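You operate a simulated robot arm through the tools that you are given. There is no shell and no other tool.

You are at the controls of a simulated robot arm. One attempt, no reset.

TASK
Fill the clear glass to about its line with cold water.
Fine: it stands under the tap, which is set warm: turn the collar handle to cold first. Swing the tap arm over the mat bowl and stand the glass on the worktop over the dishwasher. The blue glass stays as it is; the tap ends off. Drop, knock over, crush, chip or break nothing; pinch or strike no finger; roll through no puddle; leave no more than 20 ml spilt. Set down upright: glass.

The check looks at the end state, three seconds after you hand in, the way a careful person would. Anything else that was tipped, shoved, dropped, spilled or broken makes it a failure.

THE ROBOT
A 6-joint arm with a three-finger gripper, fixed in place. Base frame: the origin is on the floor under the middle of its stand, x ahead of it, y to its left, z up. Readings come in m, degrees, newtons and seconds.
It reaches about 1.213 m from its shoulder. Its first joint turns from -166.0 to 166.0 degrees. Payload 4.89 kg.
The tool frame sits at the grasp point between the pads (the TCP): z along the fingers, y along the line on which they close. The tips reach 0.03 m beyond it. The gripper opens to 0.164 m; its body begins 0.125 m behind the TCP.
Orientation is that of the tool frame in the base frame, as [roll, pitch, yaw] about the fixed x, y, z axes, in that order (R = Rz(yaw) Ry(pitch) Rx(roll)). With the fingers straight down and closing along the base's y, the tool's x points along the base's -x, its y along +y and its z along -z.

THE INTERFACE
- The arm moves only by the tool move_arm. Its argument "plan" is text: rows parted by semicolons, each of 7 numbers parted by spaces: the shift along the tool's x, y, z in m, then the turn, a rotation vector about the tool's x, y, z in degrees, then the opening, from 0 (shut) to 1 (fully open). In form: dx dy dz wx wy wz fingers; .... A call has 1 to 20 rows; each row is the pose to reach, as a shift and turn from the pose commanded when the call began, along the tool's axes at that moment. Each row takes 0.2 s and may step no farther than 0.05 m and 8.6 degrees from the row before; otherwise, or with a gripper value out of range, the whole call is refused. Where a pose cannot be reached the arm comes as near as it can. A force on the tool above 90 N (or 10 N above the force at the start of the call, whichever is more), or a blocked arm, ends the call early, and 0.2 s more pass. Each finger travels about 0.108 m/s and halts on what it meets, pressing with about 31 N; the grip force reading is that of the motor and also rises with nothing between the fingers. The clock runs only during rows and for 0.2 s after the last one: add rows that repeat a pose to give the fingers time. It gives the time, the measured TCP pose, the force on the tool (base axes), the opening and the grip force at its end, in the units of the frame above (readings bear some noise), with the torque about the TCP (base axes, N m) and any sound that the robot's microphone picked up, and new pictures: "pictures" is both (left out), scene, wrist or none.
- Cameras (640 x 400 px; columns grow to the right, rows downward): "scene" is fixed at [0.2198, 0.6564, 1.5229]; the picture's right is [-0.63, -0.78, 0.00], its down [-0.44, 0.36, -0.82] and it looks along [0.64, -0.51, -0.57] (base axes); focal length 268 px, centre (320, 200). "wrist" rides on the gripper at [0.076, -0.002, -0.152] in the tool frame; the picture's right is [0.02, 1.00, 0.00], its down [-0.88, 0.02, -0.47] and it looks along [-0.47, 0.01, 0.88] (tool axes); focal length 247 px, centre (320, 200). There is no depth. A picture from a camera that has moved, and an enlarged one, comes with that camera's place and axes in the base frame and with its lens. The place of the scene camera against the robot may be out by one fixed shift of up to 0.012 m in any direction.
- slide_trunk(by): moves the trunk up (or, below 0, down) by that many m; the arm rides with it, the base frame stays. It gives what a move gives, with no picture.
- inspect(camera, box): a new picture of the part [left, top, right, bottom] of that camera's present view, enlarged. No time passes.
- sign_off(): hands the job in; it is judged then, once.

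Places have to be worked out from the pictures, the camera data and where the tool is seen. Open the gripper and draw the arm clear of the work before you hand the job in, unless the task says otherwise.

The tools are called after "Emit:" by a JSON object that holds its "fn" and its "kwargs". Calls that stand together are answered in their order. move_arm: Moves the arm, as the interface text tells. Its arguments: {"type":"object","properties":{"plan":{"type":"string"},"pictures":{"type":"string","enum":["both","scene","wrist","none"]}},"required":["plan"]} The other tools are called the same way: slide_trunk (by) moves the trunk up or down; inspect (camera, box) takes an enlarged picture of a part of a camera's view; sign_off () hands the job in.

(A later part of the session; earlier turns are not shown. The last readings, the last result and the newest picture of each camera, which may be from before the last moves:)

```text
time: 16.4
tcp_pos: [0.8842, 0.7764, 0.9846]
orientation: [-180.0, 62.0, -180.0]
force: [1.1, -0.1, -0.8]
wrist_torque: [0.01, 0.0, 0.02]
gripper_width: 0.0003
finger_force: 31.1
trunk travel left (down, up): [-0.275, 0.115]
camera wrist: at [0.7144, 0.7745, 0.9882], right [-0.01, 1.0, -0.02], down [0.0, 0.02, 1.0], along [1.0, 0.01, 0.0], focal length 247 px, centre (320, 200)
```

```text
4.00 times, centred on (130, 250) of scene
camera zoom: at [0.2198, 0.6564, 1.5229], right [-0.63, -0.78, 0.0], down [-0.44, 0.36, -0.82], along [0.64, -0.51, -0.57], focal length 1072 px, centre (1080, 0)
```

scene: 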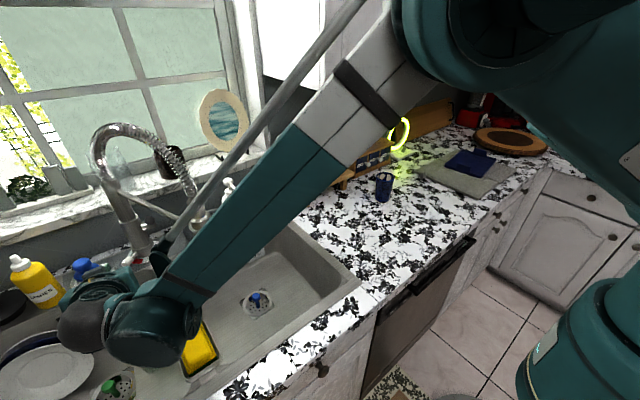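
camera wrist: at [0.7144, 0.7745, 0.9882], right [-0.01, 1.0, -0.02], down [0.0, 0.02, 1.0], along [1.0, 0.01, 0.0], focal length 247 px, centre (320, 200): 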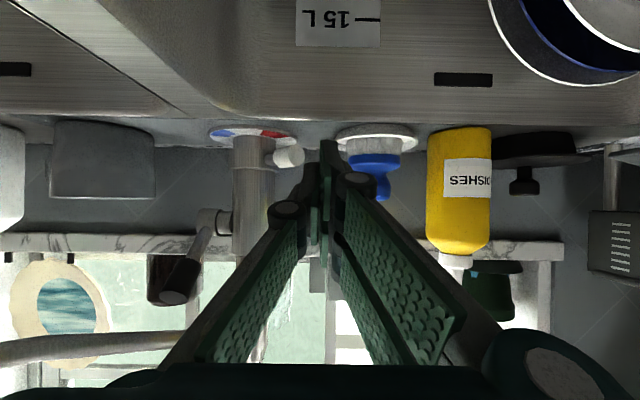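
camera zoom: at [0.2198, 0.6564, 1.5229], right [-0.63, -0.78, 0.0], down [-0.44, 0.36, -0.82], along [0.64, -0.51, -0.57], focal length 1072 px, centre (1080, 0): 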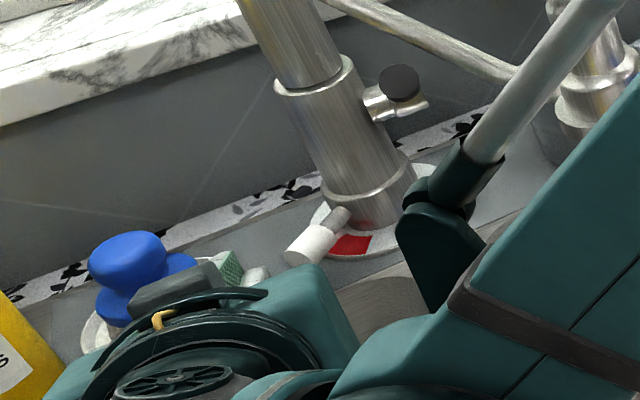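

The pad face is at y≈0.777, lever end at y≈0.763, bristles start at y≈0.806, so there is room. I ease forward beside the lever's far side before pushing.

Emit:
{"fn": "move_arm", "kwargs": {"plan": "-0.0071 0.0025 0.0204 0 0 0 0; -0.0141 0.0025 0.0408 0 0 0 0; -0.0212 0.0025 0.0612 0 0 0 0; -0.0212 0.0025 0.0612 0 0 0 0", "pictures": "wrist"}}

Emit:
{"fn": "inspect", "kwargs": {"camera": "wrist", "box": [200, 80, 440, 230]}}

```text
time: 17.4
tcp_pos: [0.949, 0.7776, 0.9716]
orientation: [180.0, 62.0, -180.0]
force: [1.4, -0.5, 0.2]
wrist_torque: [0.0, -0.03, -0.02]
gripper_width: 0.0
finger_force: 30.6
trunk travel left (down, up): [-0.275, 0.115]
camera wrist: at [0.7766, 0.7762, 0.976], right [-0.01, 1.0, -0.02], down [0.0, 0.02, 1.0], along [1.0, 0.01, 0.0], focal length 247 px, centre (320, 200)
```

wrist: 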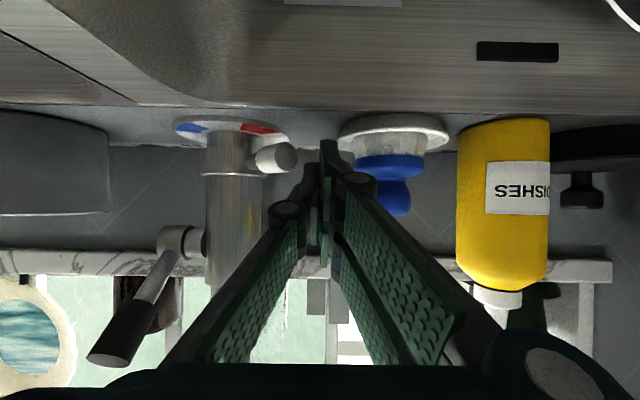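

```text
2.67 times, centred on (320, 155) of wrist
camera zoom: at [0.7766, 0.7762, 0.976], right [-0.01, 1.0, -0.02], down [0.0, 0.02, 1.0], along [1.0, 0.01, 0.0], focal length 659 px, centre (320, 320)
```

zoom: 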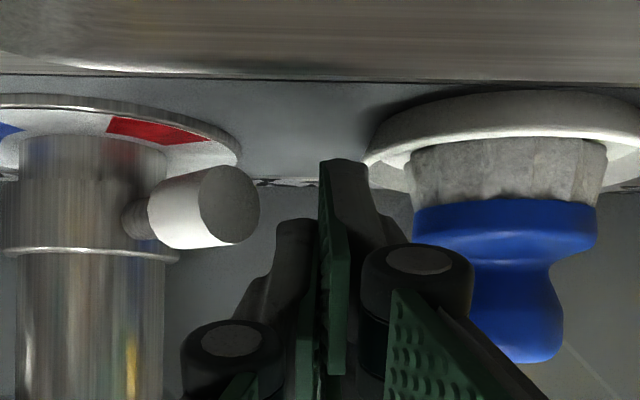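

The fingertip overlaps the lever in height (lever z≈0.9455) with about 1.5 cm gap. I now push toward −y while drawing back slightly along the lever's arc, and check halfway.

Emit:
{"fn": "move_arm", "kwargs": {"plan": "0 -0.007 0 0 0 0 0; 0 -0.014 0 0 0 0 0; 0.0019 -0.0215 -0.0035 0 0 0 0; 0.0038 -0.029 -0.0071 0 0 0 0; 0.0061 -0.0365 -0.0115 0 0 0 0; 0.0084 -0.044 -0.0159 0 0 0 0; 0.0099 -0.0515 -0.0186 0 0 0 0; 0.0113 -0.059 -0.0212 0 0 0 0; 0.0113 -0.059 -0.0212 0 0 0 0", "pictures": "wrist"}}

Emit:
{"fn": "inspect", "kwargs": {"camera": "wrist", "box": [200, 80, 440, 230]}}

```text
time: 19.4
tcp_pos: [0.9186, 0.7219, 0.9717]
orientation: [180.0, 61.9, -180.0]
force: [-0.4, -0.3, 0.2]
wrist_torque: [0.03, 0.01, -0.01]
gripper_width: 0.0
finger_force: 30.9
trunk travel left (down, up): [-0.275, 0.115]
camera wrist: at [0.7484, 0.7202, 0.9764], right [-0.01, 1.0, -0.02], down [0.0, 0.02, 1.0], along [1.0, 0.01, 0.0], focal length 247 px, centre (320, 200)
```

wrist: 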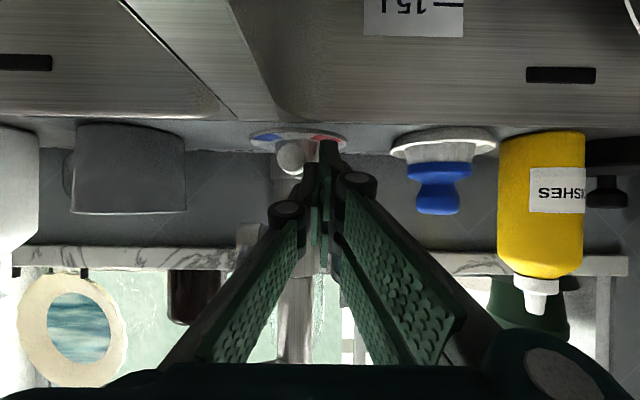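

```text
2.67 times, centred on (320, 155) of wrist
camera zoom: at [0.7484, 0.7202, 0.9764], right [-0.01, 1.0, -0.02], down [0.0, 0.02, 1.0], along [1.0, 0.01, 0.0], focal length 659 px, centre (320, 320)
```

zoom: 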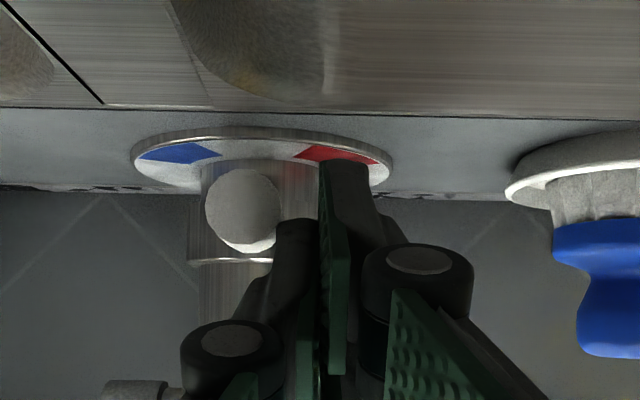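

The lever now points straight at the robot (mid position). I continue the push toward the blue mark.

Emit:
{"fn": "move_arm", "kwargs": {"plan": "0.0004 -0.0075 -0.0008 0 0 0 0; 0.0009 -0.015 -0.0018 0 0 0 0; 0.0009 -0.0225 -0.0018 0 0 0 0; 0.0009 -0.03 -0.0018 0 0 0 0; 0.0006 -0.0375 -0.0013 0 0 0 0; 0.0004 -0.045 -0.0009 0 0 0 0; 0.0004 -0.045 -0.0009 0 0 0 0", "pictures": "wrist"}}

Emit:
{"fn": "inspect", "kwargs": {"camera": "wrist", "box": [200, 80, 440, 230]}}

```text
time: 21.0
tcp_pos: [0.9173, 0.675, 0.9725]
orientation: [-179.9, 62.0, 180.0]
force: [-0.5, 0.1, 0.2]
wrist_torque: [0.02, 0.0, 0.04]
gripper_width: 0.0
finger_force: 31.6
trunk travel left (down, up): [-0.275, 0.115]
camera wrist: at [0.7477, 0.6736, 0.9761], right [-0.01, 1.0, -0.02], down [0.0, 0.02, 1.0], along [1.0, 0.01, 0.0], focal length 247 px, centre (320, 200)
```

wrist: 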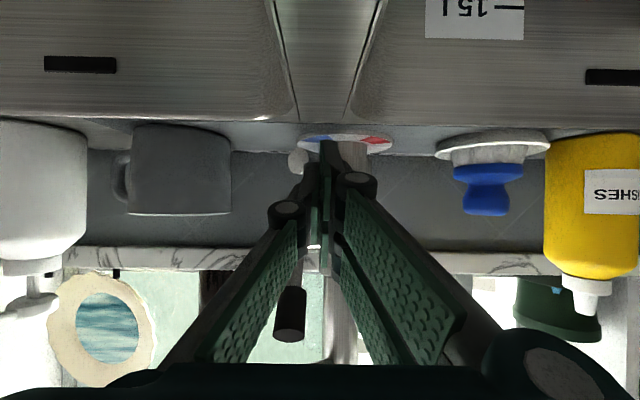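

```text
2.67 times, centred on (320, 155) of wrist
camera zoom: at [0.7477, 0.6736, 0.9761], right [-0.01, 1.0, -0.02], down [0.0, 0.02, 1.0], along [1.0, 0.01, 0.0], focal length 659 px, centre (320, 320)
```

zoom: 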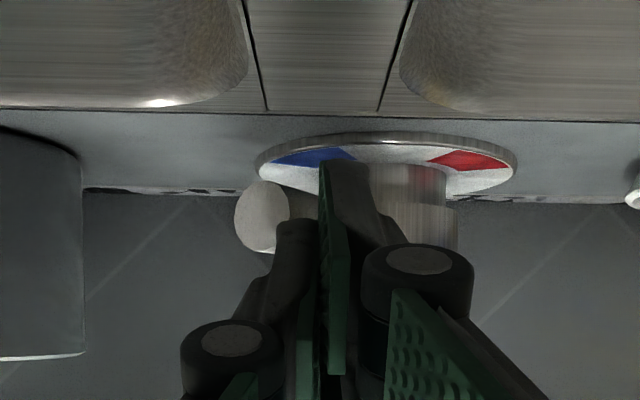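

The lever is at about −35°; the blue mark is at about −50°. I push a little further.

Emit:
{"fn": "move_arm", "kwargs": {"plan": "-0.0005 -0.005 0.0009 0 0 0 0; -0.0014 -0.010 0.0026 0 0 0 0; -0.0019 -0.0145 0.0035 0 0 0 0; -0.0019 -0.0145 0.0035 0 0 0 0", "pictures": "wrist"}}

Emit:
{"fn": "inspect", "kwargs": {"camera": "wrist", "box": [200, 80, 440, 230]}}

```text
time: 22.0
tcp_pos: [0.9199, 0.6632, 0.9722]
orientation: [-180.0, 62.1, -179.8]
force: [-43.1, 41.6, 15.1]
wrist_torque: [0.83, 0.71, 0.4]
gripper_width: 0.0
finger_force: 31.1
trunk travel left (down, up): [-0.275, 0.115]
camera wrist: at [0.7484, 0.662, 0.9769], right [-0.01, 1.0, -0.02], down [-0.01, 0.02, 1.0], along [1.0, 0.01, 0.01], focal length 247 px, centre (320, 200)
```

wrist: 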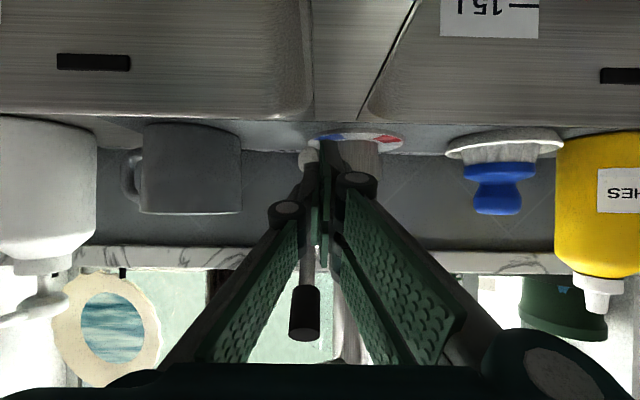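

```text
2.67 times, centred on (320, 155) of wrist
camera zoom: at [0.7484, 0.662, 0.9769], right [-0.01, 1.0, -0.02], down [-0.01, 0.02, 1.0], along [1.0, 0.01, 0.01], focal length 659 px, centre (320, 320)
```

zoom: 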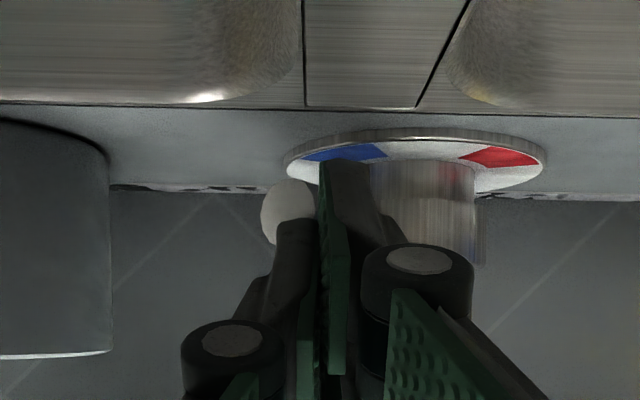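

A firm reaction (about 60 N) suggests the lever has met its stop. I back off and withdraw to look at where the lever points relative to the blue mark.

Emit:
{"fn": "move_arm", "kwargs": {"plan": "0.001 0.01 -0.003 0 0 0 0; 0.002 0.014 -0.02 0 0 0 0; 0.002 0.016 -0.06 0 0 0 0; 0 0.018 -0.1 0 0 0 0; -0.01 0.018 -0.14 0 0 0 0; -0.02 0.018 -0.18 0 0 0 0; -0.02 0.018 -0.18 0 0 0 0", "pictures": "both"}}

Emit:
{"fn": "inspect", "kwargs": {"camera": "wrist", "box": [240, 40, 440, 165]}}

Emit:
{"fn": "inspect", "kwargs": {"camera": "scene", "box": [80, 190, 240, 290]}}

```text
time: 23.6
tcp_pos: [0.7724, 0.6764, 1.0771]
orientation: [180.0, 62.0, 179.9]
force: [-0.7, 0.8, 2.2]
wrist_torque: [0.03, 0.05, 0.05]
gripper_width: 0.0
finger_force: 30.7
trunk travel left (down, up): [-0.275, 0.115]
camera wrist: at [0.6015, 0.6753, 1.0803], right [-0.01, 1.0, -0.02], down [0.0, 0.02, 1.0], along [1.0, 0.01, 0.0], focal length 247 px, centre (320, 200)
```

scene: 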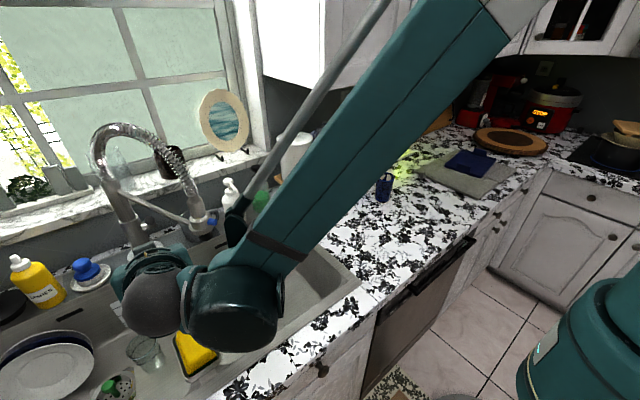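
wrist: 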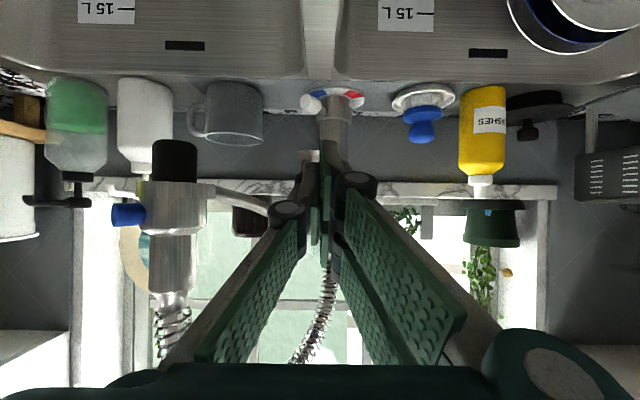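

```text
3.20 times, centred on (340, 102) of wrist
camera zoom: at [0.6015, 0.6753, 1.0803], right [-0.01, 1.0, -0.02], down [0.0, 0.02, 1.0], along [1.0, 0.01, 0.0], focal length 790 px, centre (256, 512)
```

zoom: 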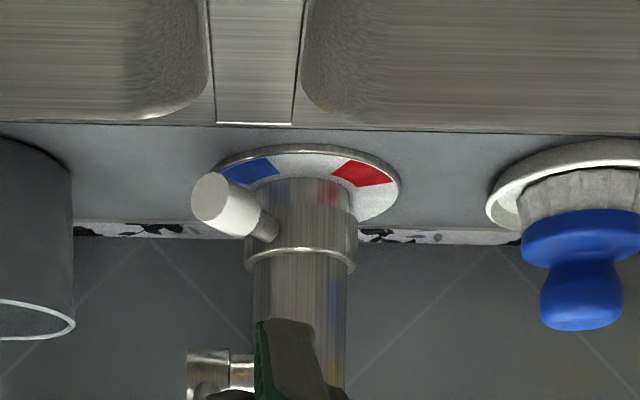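

```text
4.00 times, centred on (160, 240) of scene
camera zoom: at [0.2198, 0.6564, 1.5229], right [-0.63, -0.78, 0.0], down [-0.44, 0.36, -0.82], along [0.64, -0.51, -0.57], focal length 1072 px, centre (960, 40)
```

zoom: 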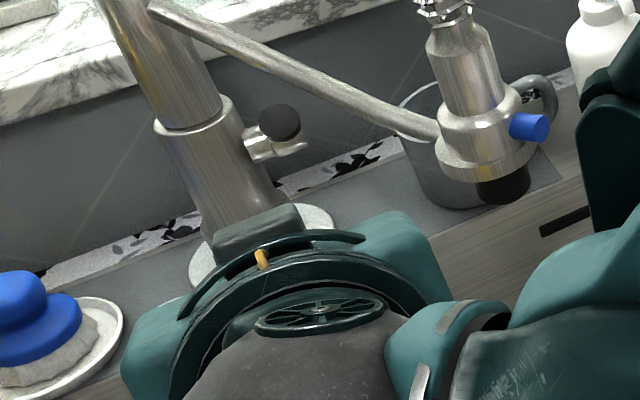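

The lever now lies over the blue mark side, at its stop. I back away with the gripper reopening, both to check the collar in the scene view and to get set for swinging the tap back over the glass.

Emit:
{"fn": "move_arm", "kwargs": {"plan": "0.004 -0.01 -0.045 -1.56 -2.17 -0.62 0; 0.01 -0.03 -0.09 -3.12 -4.33 -1.23 0; 0.018 -0.065 -0.125 -4.68 -6.5 -1.85 0.2; 0.026 -0.105 -0.15 -6.24 -8.67 -2.46 0.4; 0.033 -0.145 -0.17 -7.8 -10.83 -3.08 0.6; 0.0386 -0.176 -0.1856 -9.36 -13 -3.69 0.75; 0.0386 -0.176 -0.1856 -9.36 -13 -3.69 0.75", "pictures": "both"}}

Emit:
{"fn": "inspect", "kwargs": {"camera": "scene", "box": [100, 210, 200, 272]}}

Emit:
{"fn": "inspect", "kwargs": {"camera": "wrist", "box": [240, 40, 440, 165]}}

```text
refused: row 3 steps farther than a row can; nothing moved
```

```text
6.40 times, centred on (150, 241) of scene
camera zoom: at [0.2198, 0.6564, 1.5229], right [-0.63, -0.78, 0.0], down [-0.44, 0.36, -0.82], along [0.64, -0.51, -0.57], focal length 1716 px, centre (1408, -62)
```

zoom: 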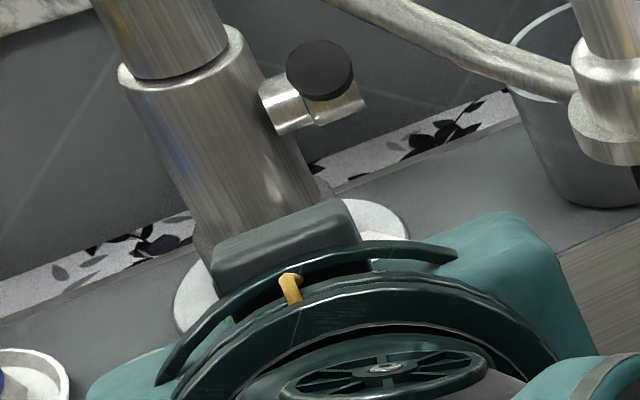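

```text
3.20 times, centred on (340, 102) of wrist
camera zoom: at [0.6015, 0.6753, 1.0803], right [-0.01, 1.0, -0.02], down [0.0, 0.02, 1.0], along [1.0, 0.01, 0.0], focal length 790 px, centre (256, 512)
```

zoom: 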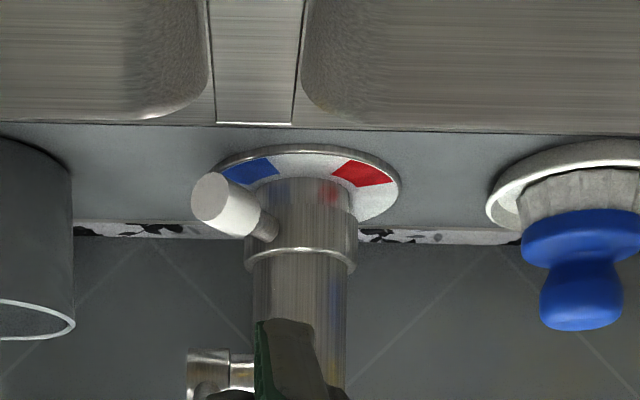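

One row was too long, so nothing moved; I resend it with smaller steps.

Emit:
{"fn": "move_arm", "kwargs": {"plan": "0.004 -0.01 -0.043 -1.4 -1.9 -0.55 0; 0.009 -0.03 -0.085 -2.8 -3.8 -1.1 0; 0.015 -0.055 -0.12 -4.2 -5.8 -1.65 0.2; 0.021 -0.088 -0.145 -5.6 -7.8 -2.2 0.4; 0.028 -0.12 -0.163 -7 -9.7 -2.75 0.6; 0.034 -0.15 -0.176 -8.4 -11.6 -3.3 0.75; 0.0386 -0.176 -0.1856 -9.36 -13 -3.69 0.75; 0.0386 -0.176 -0.1856 -9.36 -13 -3.69 0.75", "pictures": "both"}}

Emit:
{"fn": "inspect", "kwargs": {"camera": "scene", "box": [100, 210, 200, 272]}}

Emit:
{"fn": "inspect", "kwargs": {"camera": "wrist", "box": [240, 40, 440, 165]}}

```text
time: 25.4
tcp_pos: [0.59, 0.5063, 1.1288]
orientation: [179.9, 75.1, -170.0]
force: [-0.1, 0.1, -0.2]
wrist_torque: [0.0, -0.02, 0.02]
gripper_width: 0.1228
finger_force: 0.1
trunk travel left (down, up): [-0.275, 0.115]
camera wrist: at [0.425, 0.4752, 1.0939], right [-0.18, 0.98, -0.02], down [-0.23, -0.02, 0.97], along [0.96, 0.18, 0.23], focal length 247 px, centre (320, 200)
```

scene: 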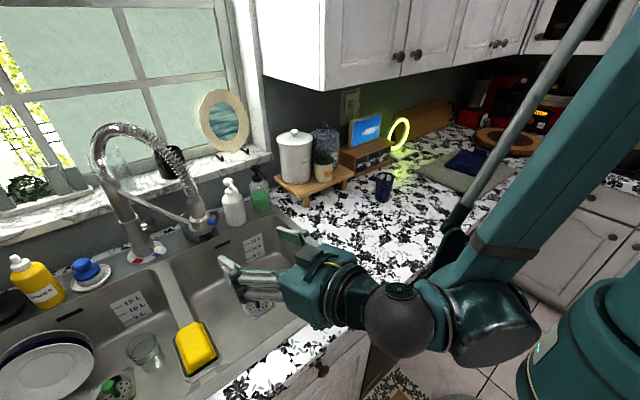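
wrist: 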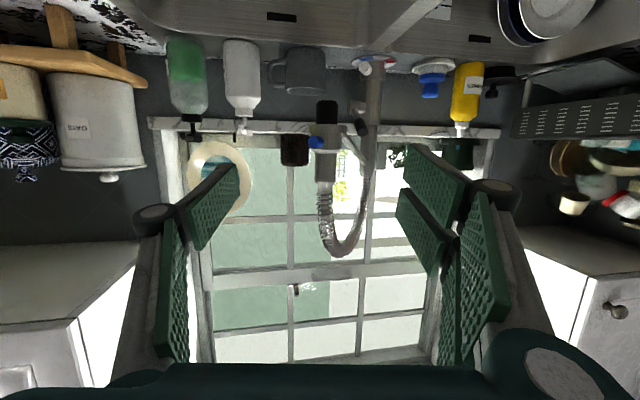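

```text
6.40 times, centred on (150, 241) of scene
camera zoom: at [0.2198, 0.6564, 1.5229], right [-0.63, -0.78, 0.0], down [-0.44, 0.36, -0.82], along [0.64, -0.51, -0.57], focal length 1716 px, centre (1408, -62)
```

zoom: 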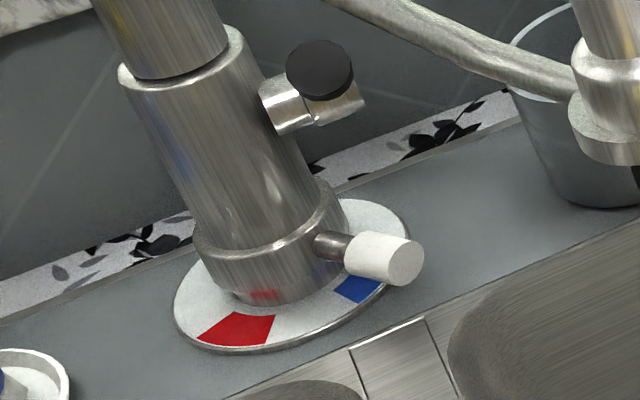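

```text
3.20 times, centred on (340, 102) of wrist
camera zoom: at [0.425, 0.4752, 1.0939], right [-0.18, 0.98, -0.02], down [-0.23, -0.02, 0.97], along [0.96, 0.18, 0.23], focal length 790 px, centre (256, 512)
```

zoom: 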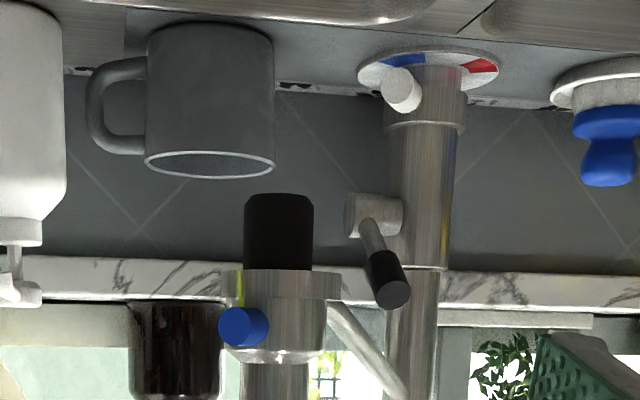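

In the scene view the lever tip has passed just beyond the blue mark, mirroring how it stood at red, so the collar is at cold. Next I straddle the tap head again (now near (0.80, 0.55)) to swing it back over the glass.

Emit:
{"fn": "move_arm", "kwargs": {"plan": "-0.0021 0.0017 0.0418 0 0 0 0.75; -0.0042 0.0034 0.0836 0 0 0 0.75; -0.0063 0.0052 0.1255 0 0 0 0.75; -0.0084 0.0069 0.1673 0 0 0 0.75; -0.0105 0.0086 0.2091 0 0 0 0.75; -0.0105 0.0086 0.2091 0 0 0 0.75", "pictures": "both"}}

```text
time: 26.8
tcp_pos: [0.7927, 0.5481, 1.085]
orientation: [179.9, 75.0, -170.1]
force: [0.7, -0.4, -0.4]
wrist_torque: [-0.03, -0.09, -0.02]
gripper_width: 0.123
finger_force: 0.0
trunk travel left (down, up): [-0.275, 0.115]
camera wrist: at [0.6287, 0.5167, 1.0501], right [-0.18, 0.98, -0.02], down [-0.23, -0.02, 0.97], along [0.96, 0.18, 0.23], focal length 247 px, centre (320, 200)
```

scene: 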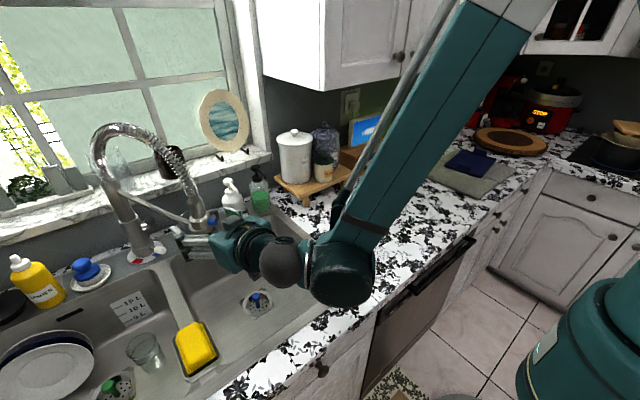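
wrist: 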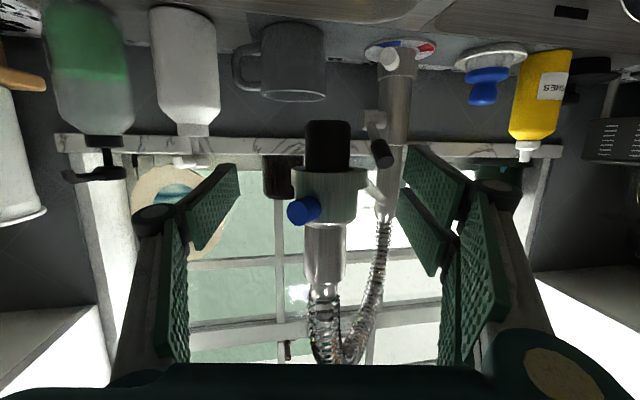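

Head is centred between the open fingers. I narrow the cage and swing it back along the arc to about 17°, just short of its original spot over the glass.

Emit:
{"fn": "move_arm", "kwargs": {"plan": "0 0 0 0 0 0 0.45; 0 0 0 0 0 0 0.45; 0.0029 0.0269 -0.0107 0 0 0 0.45; 0.0047 0.0475 -0.0177 0 0 0 0.45; 0.0061 0.0686 -0.0231 0 0 0 0.45; 0.0071 0.0901 -0.0265 0 0 0 0.45; 0.0076 0.1119 -0.0282 0 0 0 0.45; 0.0075 0.1337 -0.0280 0 0 0 0.45; 0.0069 0.1554 -0.0259 0 0 0 0.45; 0.0059 0.1768 -0.0221 0 0 0 0.45; 0.0045 0.1979 -0.0165 0 0 0 0.45; 0.0024 0.2184 -0.0091 0 0 0 0.45; 0.0005 0.2341 -0.0020 0 0 0 0.45; 0.0005 0.2341 -0.0020 0 0 0 0.45", "pictures": "both"}}

Emit:
{"fn": "inspect", "kwargs": {"camera": "scene", "box": [0, 250, 240, 400]}}

```text
time: 29.8
tcp_pos: [0.7484, 0.7776, 1.083]
orientation: [179.9, 75.1, -170.0]
force: [-0.2, -0.9, -0.1]
wrist_torque: [-0.02, -0.01, 0.02]
gripper_width: 0.0741
finger_force: 0.9
trunk travel left (down, up): [-0.275, 0.115]
camera wrist: at [0.5849, 0.747, 1.0484], right [-0.18, 0.98, -0.02], down [-0.23, -0.02, 0.97], along [0.96, 0.18, 0.23], focal length 247 px, centre (320, 200)
```

scene: 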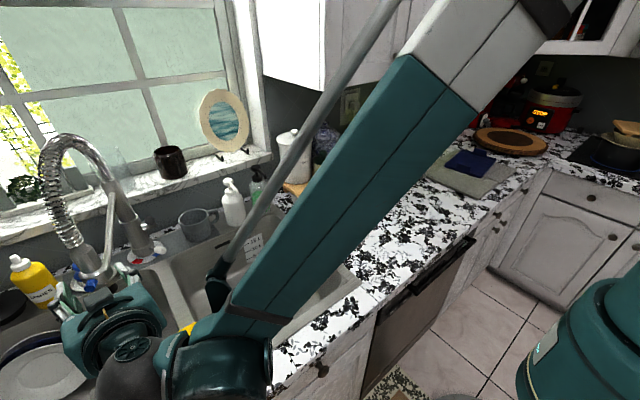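
wrist: 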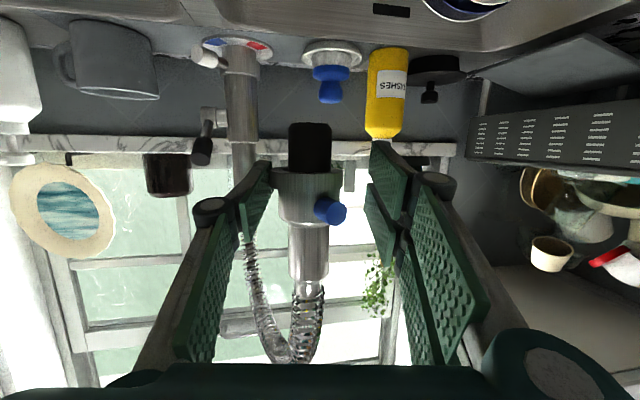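

```text
2.67 times, centred on (120, 325) of scene
camera zoom: at [0.2198, 0.6564, 1.5229], right [-0.63, -0.78, 0.0], down [-0.44, 0.36, -0.82], along [0.64, -0.51, -0.57], focal length 715 px, centre (853, -133)
```

zoom: 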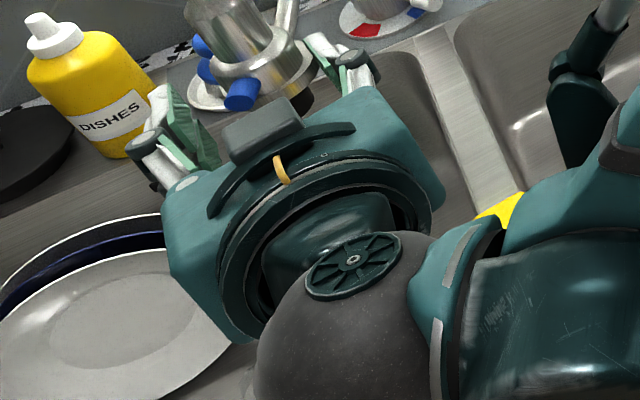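

Comparing with the first scene zoom, the head (button at 242 vs 225 px) still needs about 1.5 cm more toward +y. I nudge it that far.

Emit:
{"fn": "move_arm", "kwargs": {"plan": "-0.001 0.0072 0.0035 0 0 0 0.45; -0.0019 0.0143 0.0070 0 0 0 0.45; -0.0019 0.0143 0.0070 0 0 0 0.45", "pictures": "both"}}

Emit:
{"fn": "inspect", "kwargs": {"camera": "scene", "box": [0, 250, 240, 400]}}

```text
time: 30.6
tcp_pos: [0.7532, 0.7929, 1.0832]
orientation: [179.9, 75.0, -170.1]
force: [0.2, -0.6, -0.4]
wrist_torque: [0.02, -0.01, -0.04]
gripper_width: 0.074
finger_force: 0.1
trunk travel left (down, up): [-0.275, 0.115]
camera wrist: at [0.5891, 0.7625, 1.0485], right [-0.18, 0.98, -0.02], down [-0.23, -0.02, 0.97], along [0.96, 0.18, 0.23], focal length 247 px, centre (320, 200)
```

scene: 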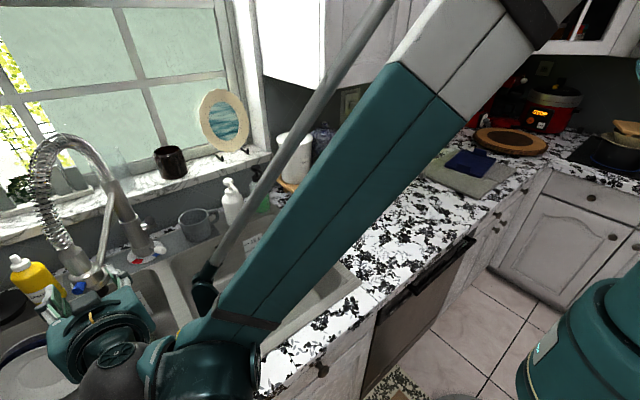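
wrist: 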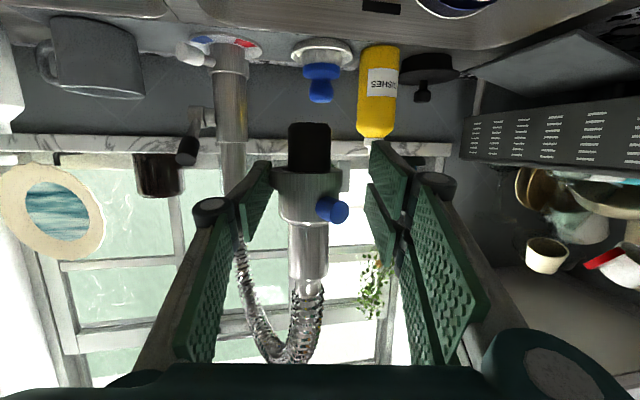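

```text
2.67 times, centred on (120, 325) of scene
camera zoom: at [0.2198, 0.6564, 1.5229], right [-0.63, -0.78, 0.0], down [-0.44, 0.36, -0.82], along [0.64, -0.51, -0.57], focal length 715 px, centre (853, -133)
```

zoom: 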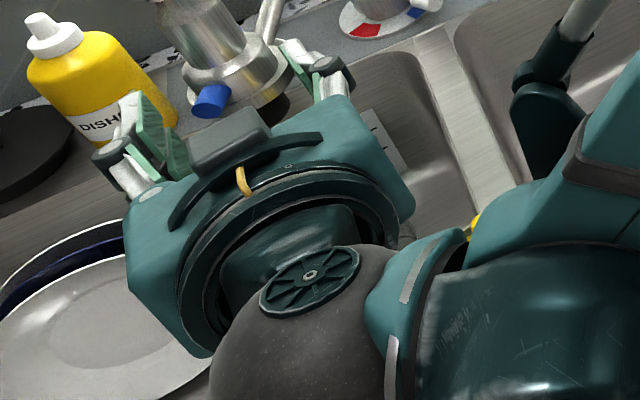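

The head is within about 6 mm of its starting spot. I open and back straight out, then check outlet against glass and study the flow lever.

Emit:
{"fn": "move_arm", "kwargs": {"plan": "0 0 0 0 0 0 0.75; 0 0 0 0 0 0 0.75; 0 0 -0.045 0 0 0 0.75; 0 0 -0.09 0 0 0 0.75; 0 0 -0.135 0 0 0 0.75; 0 0 -0.18 0 0 0 0.75; 0 0 -0.18 0 0 0 0.75", "pictures": "both"}}

Emit:
{"fn": "inspect", "kwargs": {"camera": "scene", "box": [0, 250, 240, 400]}}

Emit:
{"fn": "inspect", "kwargs": {"camera": "wrist", "box": [160, 40, 400, 190]}}

```text
time: 32.2
tcp_pos: [0.5798, 0.7622, 1.1321]
orientation: [179.9, 75.0, -170.2]
force: [-1.4, -1.1, 0.1]
wrist_torque: [0.01, 0.04, 0.05]
gripper_width: 0.1232
finger_force: 0.1
trunk travel left (down, up): [-0.275, 0.115]
camera wrist: at [0.4149, 0.7317, 1.0982], right [-0.18, 0.98, -0.02], down [-0.23, -0.02, 0.97], along [0.96, 0.18, 0.23], focal length 247 px, centre (320, 200)
```

scene: 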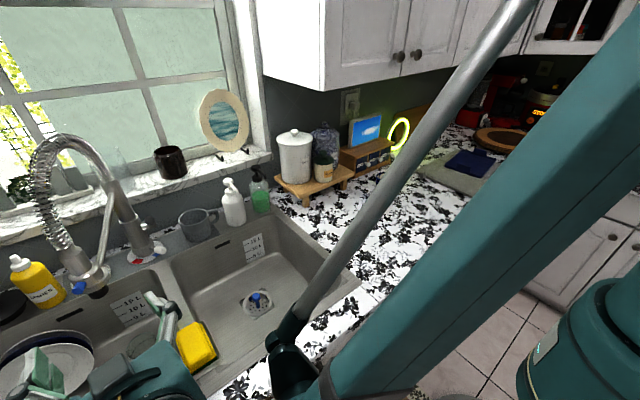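
wrist: 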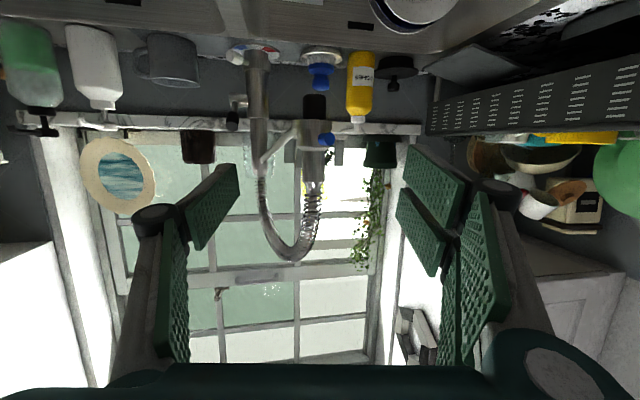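

```text
2.67 times, centred on (120, 325) of scene
camera zoom: at [0.2198, 0.6564, 1.5229], right [-0.63, -0.78, 0.0], down [-0.44, 0.36, -0.82], along [0.64, -0.51, -0.57], focal length 715 px, centre (853, -133)
```

zoom: 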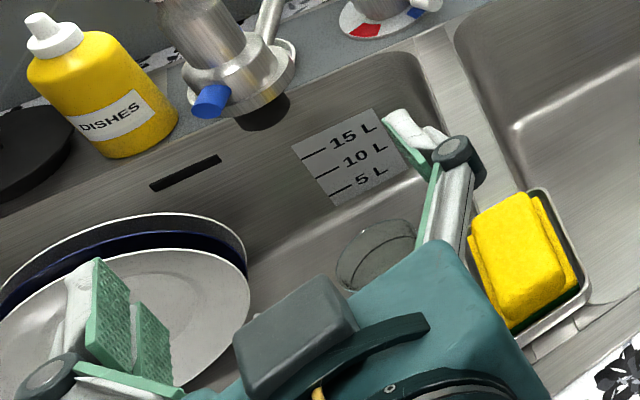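

```text
2.67 times, centred on (280, 115) of wrist
camera zoom: at [0.4149, 0.7317, 1.0982], right [-0.18, 0.98, -0.02], down [-0.23, -0.02, 0.97], along [0.96, 0.18, 0.23], focal length 659 px, centre (427, 427)
```

zoom: 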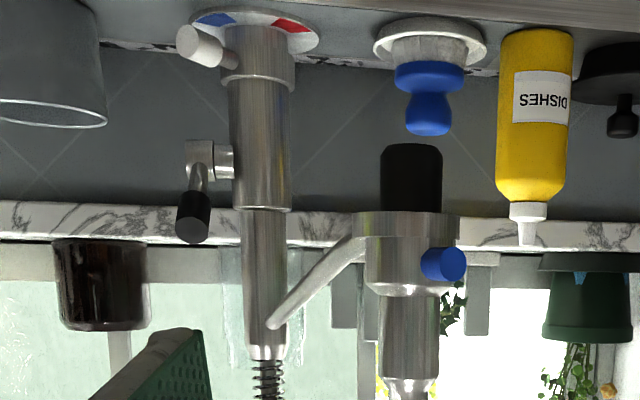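

The collar is on blue and the head is back over the glass. The flow lever's pivot is near (1.0, 0.657, 1.013), its black cap centre near (0.932, 0.657, 1.061), inclined ~36° up toward me; I'll cage it between fingers above and below so I can move it either way, first lining up on its axis.

Emit:
{"fn": "move_arm", "kwargs": {"plan": "-0.02 -0.0203 0.0096 1.5 3.33 0.7 0.6; -0.04 -0.0405 0.0191 3.01 6.67 1.4 0.5; -0.06 -0.0608 0.0287 4.52 10 2.1 0.4; -0.08 -0.081 0.0383 6.02 13.33 2.79 0.4; -0.1 -0.1013 0.0478 7.53 16.67 3.49 0.4; -0.12 -0.1215 0.0574 9.03 20 4.19 0.4; -0.12 -0.1215 0.0574 9.03 20 4.19 0.4", "pictures": "both"}}

```text
time: 33.8
tcp_pos: [0.6894, 0.66, 1.2282]
orientation: [180.0, 55.0, -179.9]
force: [0.8, -0.3, -0.3]
wrist_torque: [0.05, 0.03, 0.04]
gripper_width: 0.0657
finger_force: 0.1
trunk travel left (down, up): [-0.275, 0.115]
camera wrist: at [0.5203, 0.6569, 1.2533], right [-0.01, 1.0, -0.02], down [0.12, 0.02, 0.99], along [0.99, 0.01, -0.12], focal length 247 px, centre (320, 200)
```

scene: 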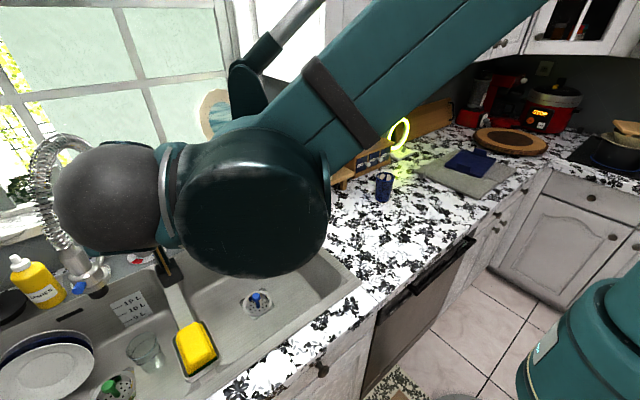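
wrist: 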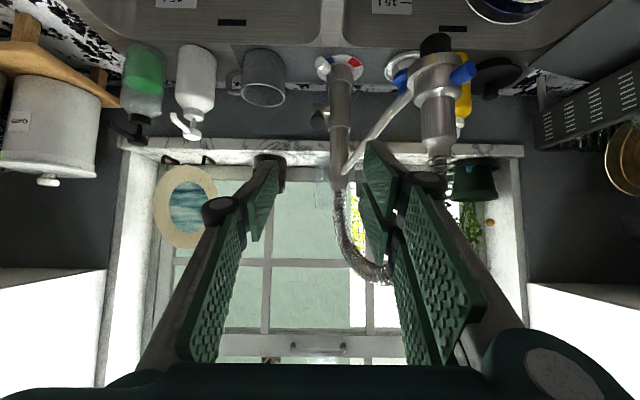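

Good alignment and the glass stays visible to the scene camera. I roll the gripper −90° so one finger sits above and two below, with the camera on the −y side.

Emit:
{"fn": "move_arm", "kwargs": {"plan": "0 0 0 0 0 -8.2 0.4; 0 0 0 0 0 -16.4 0.4; 0 0 0 0 0 -24.6 0.4; 0 0 0 0 0 -32.8 0.4; 0 0 0 0 0 -41 0.4; 0 0 0 0 0 -49.2 0.4; 0 0 0 0 0 -57.4 0.4; 0 0 0 0 0 -65.6 0.4; 0 0 0 0 0 -73.8 0.4; 0 0 0 0 0 -82 0.4; 0 0 0 0 0 -90 0.4; 0 0 0 0 0 -90 0.4", "pictures": "both"}}

Emit:
{"fn": "inspect", "kwargs": {"camera": "wrist", "box": [160, 50, 480, 250]}}

```text
time: 36.4
tcp_pos: [0.6884, 0.6576, 1.2303]
orientation: [-125.0, -0.1, -89.7]
force: [0.5, -0.1, 0.7]
wrist_torque: [0.02, 0.01, 0.02]
gripper_width: 0.0655
finger_force: 0.0
trunk travel left (down, up): [-0.275, 0.115]
camera wrist: at [0.5645, 0.5818, 1.3195], right [-0.57, -0.02, -0.82], down [-0.4, 0.88, 0.25], along [0.71, 0.47, -0.51], focal length 247 px, centre (320, 200)
```

scene: 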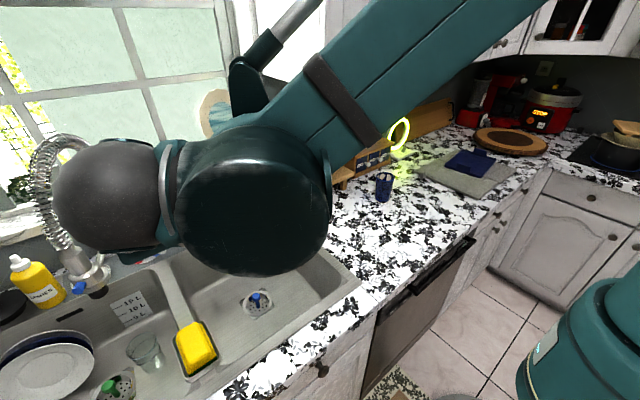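
wrist: 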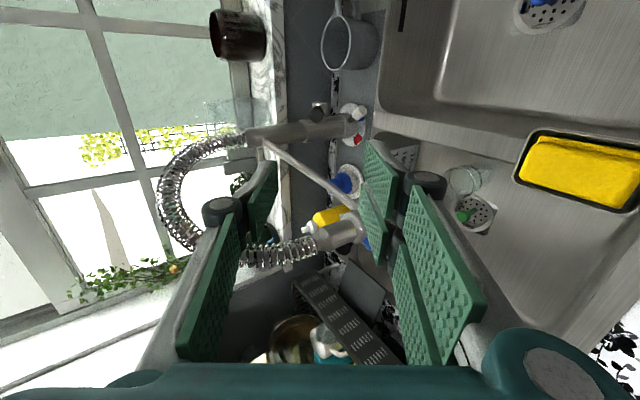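

```text
2.00 times, centred on (320, 150) of wrist
camera zoom: at [0.5645, 0.5818, 1.3195], right [-0.57, -0.02, -0.82], down [-0.4, 0.88, 0.25], along [0.71, 0.47, -0.51], focal length 494 px, centre (320, 300)
```

zoom: 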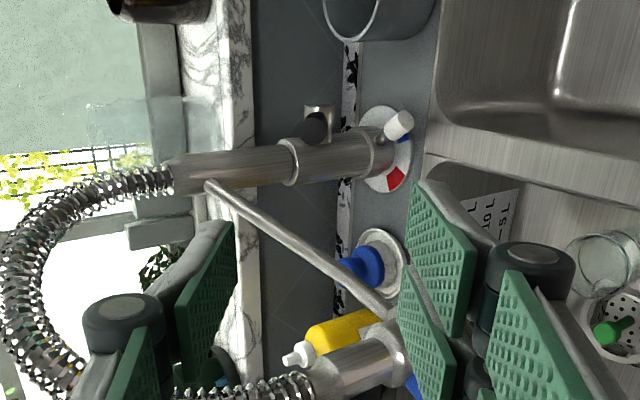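

The lever's cap appears between the fingers' line of advance. I move forward along the lever axis and stop short for a check.

Emit:
{"fn": "move_arm", "kwargs": {"plan": "0 0 0.045 0 0 0 0.4; 0 0 0.09 0 0 0 0.4; 0 0 0.135 0 0 0 0.4; 0 0 0.17 0 0 0 0.4; 0 0 0.17 0 0 0 0.4", "pictures": "both"}}

Emit:
{"fn": "inspect", "kwargs": {"camera": "wrist", "box": [200, 50, 440, 200]}}

Emit:
{"fn": "inspect", "kwargs": {"camera": "scene", "box": [100, 310, 200, 390]}}

```text
time: 37.6
tcp_pos: [0.8286, 0.6587, 1.1338]
orientation: [-125.0, 0.0, -89.9]
force: [0.7, 0.9, 0.4]
wrist_torque: [-0.01, 0.0, -0.05]
gripper_width: 0.0654
finger_force: 0.1
trunk travel left (down, up): [-0.275, 0.115]
camera wrist: at [0.7049, 0.5823, 1.2217], right [-0.57, -0.02, -0.82], down [-0.4, 0.88, 0.26], along [0.71, 0.47, -0.51], focal length 247 px, centre (320, 200)
```

scene: 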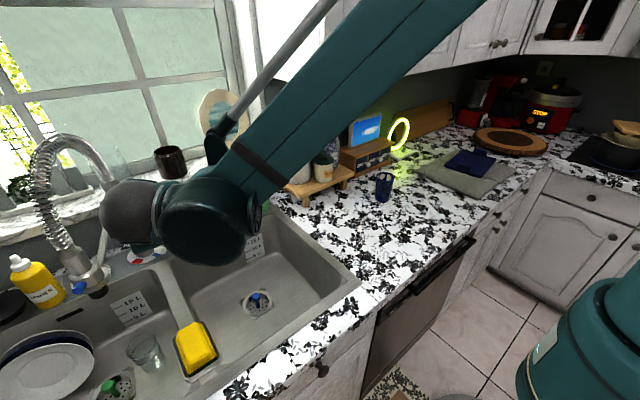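
wrist: 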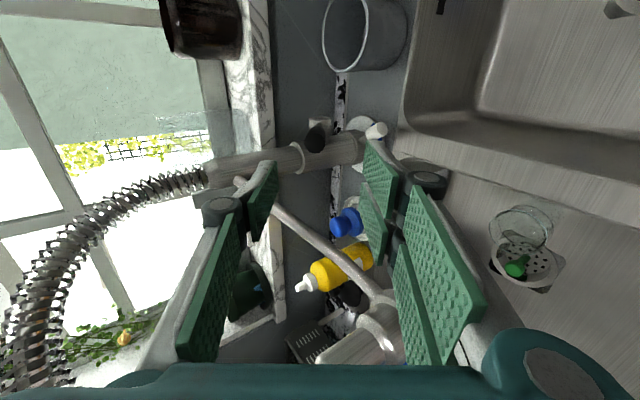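

```text
2.67 times, centred on (320, 125) of wrist
camera zoom: at [0.7049, 0.5823, 1.2217], right [-0.57, -0.02, -0.82], down [-0.4, 0.88, 0.26], along [0.71, 0.47, -0.51], focal length 659 px, centre (320, 400)
```

zoom: 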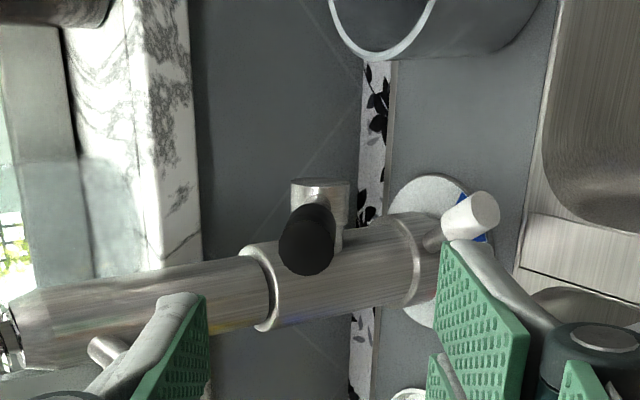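

```text
5.00 times, centred on (150, 350) of scene
camera zoom: at [0.2198, 0.6564, 1.5229], right [-0.63, -0.78, 0.0], down [-0.44, 0.36, -0.82], along [0.64, -0.51, -0.57], focal length 1341 px, centre (1170, -550)
```

zoom: 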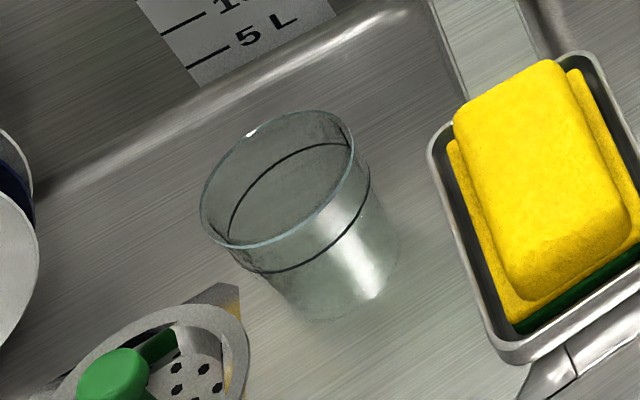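

The cap end is at about (0.928, 0.655, 1.072). I shift slightly to centre on it and slide the open fingers around the cap without touching.

Emit:
{"fn": "move_arm", "kwargs": {"plan": "0.004 -0.003 0.03 0 0 0 0.4; 0.0087 -0.0056 0.065 0 0 0 0.4; 0.0087 -0.0056 0.1 0 0 0 0.4; 0.0087 -0.0056 0.1289 0 0 0 0.4; 0.0087 -0.0056 0.1289 0 0 0 0.4", "pictures": "both"}}

Emit:
{"fn": "inspect", "kwargs": {"camera": "wrist", "box": [200, 100, 440, 250]}}

```text
time: 38.8
tcp_pos: [0.9381, 0.6503, 1.0631]
orientation: [-125.0, -0.1, -89.9]
force: [-0.6, 0.3, -0.5]
wrist_torque: [-0.02, 0.0, -0.04]
gripper_width: 0.0656
finger_force: 0.0
trunk travel left (down, up): [-0.275, 0.115]
camera wrist: at [0.8138, 0.5744, 1.1514], right [-0.57, -0.02, -0.82], down [-0.4, 0.88, 0.26], along [0.71, 0.47, -0.51], focal length 247 px, centre (320, 200)
```

scene: 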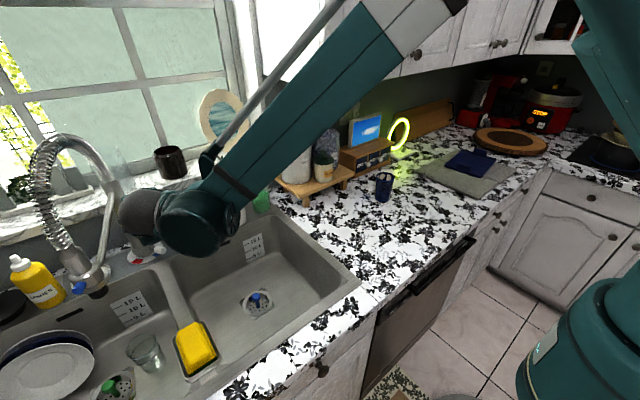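
wrist: 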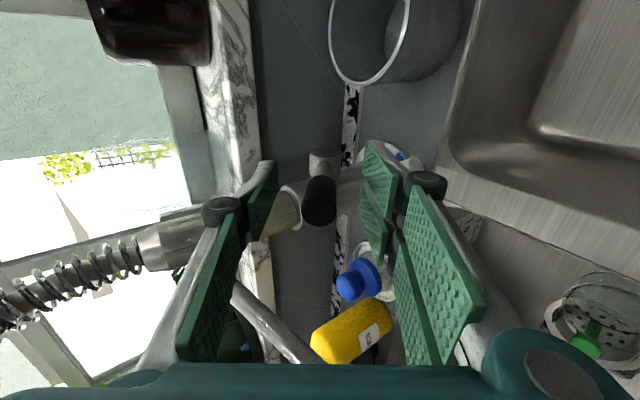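

```text
2.67 times, centred on (320, 175) of wrist
camera zoom: at [0.8138, 0.5744, 1.1514], right [-0.57, -0.02, -0.82], down [-0.4, 0.88, 0.26], along [0.71, 0.47, -0.51], focal length 659 px, centre (320, 267)
```

zoom: 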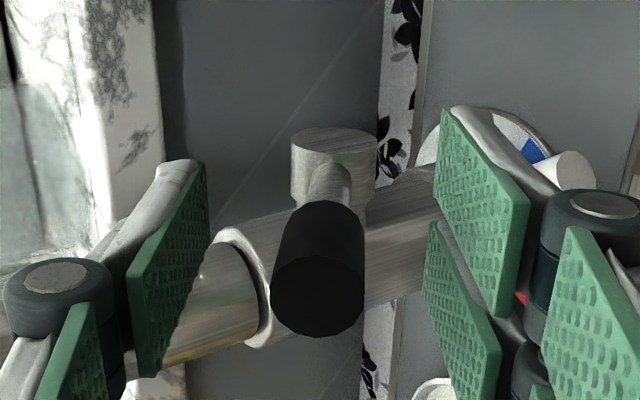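

The cap sits centred between the single upper finger and the lower pair. I narrow the cage to about 3.3 cm and nudge the lever slightly upward to see whether it moves and whether water starts.

Emit:
{"fn": "move_arm", "kwargs": {"plan": "0 0 0 0 0 0 0.2; 0 0 0 0 0 0 0.2; 0 -0.004 0 0 0 0 0.2; 0 -0.008 0 0 0 0 0.2; 0 -0.012 0 0 0 0 0.2", "pictures": "both"}}

Emit:
{"fn": "inspect", "kwargs": {"camera": "wrist", "box": [200, 100, 440, 250]}}

Emit:
{"fn": "inspect", "kwargs": {"camera": "scene", "box": [60, 260, 220, 390]}}

```text
time: 40.0
tcp_pos: [0.9434, 0.6496, 1.0722]
orientation: [-125.0, 0.0, -89.9]
force: [-20.9, -3.5, -19.5]
wrist_torque: [-0.17, 0.59, 0.08]
gripper_width: 0.044
finger_force: 14.5
trunk travel left (down, up): [-0.275, 0.115]
camera wrist: at [0.8191, 0.5744, 1.161], right [-0.57, -0.02, -0.82], down [-0.4, 0.88, 0.26], along [0.71, 0.47, -0.52], focal length 247 px, centre (320, 200)
```

scene: 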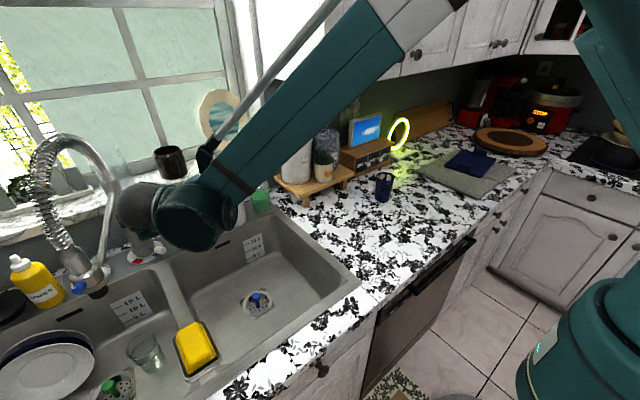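
wrist: 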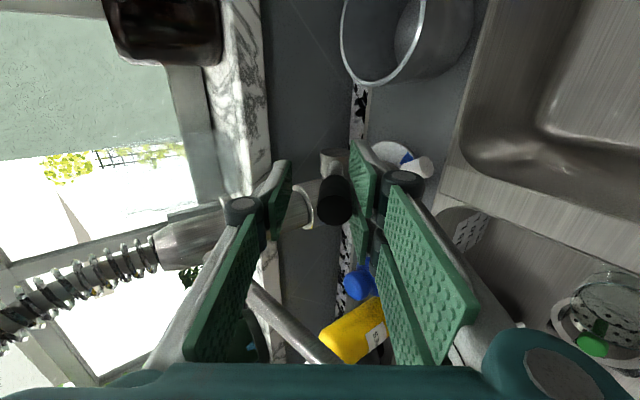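

```text
2.67 times, centred on (320, 175) of wrist
camera zoom: at [0.8191, 0.5744, 1.161], right [-0.57, -0.02, -0.82], down [-0.4, 0.88, 0.26], along [0.71, 0.47, -0.52], focal length 659 px, centre (320, 267)
```

zoom: 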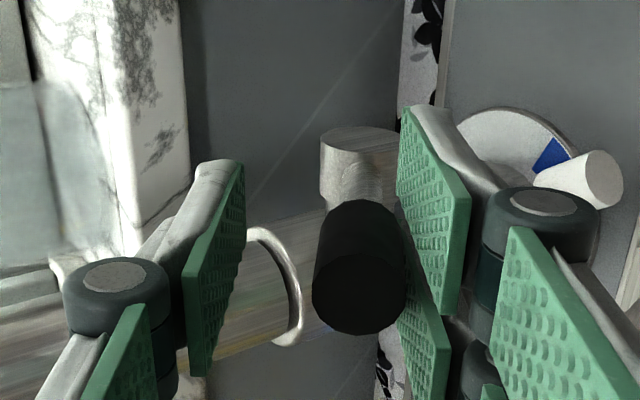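

```text
3.08 times, centred on (140, 325) of scene
camera zoom: at [0.2198, 0.6564, 1.5229], right [-0.63, -0.78, 0.0], down [-0.44, 0.36, -0.82], along [0.64, -0.51, -0.57], focal length 825 px, centre (874, -185)
```

zoom: 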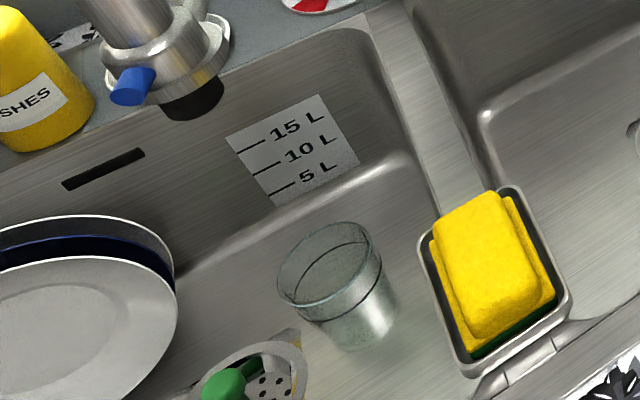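

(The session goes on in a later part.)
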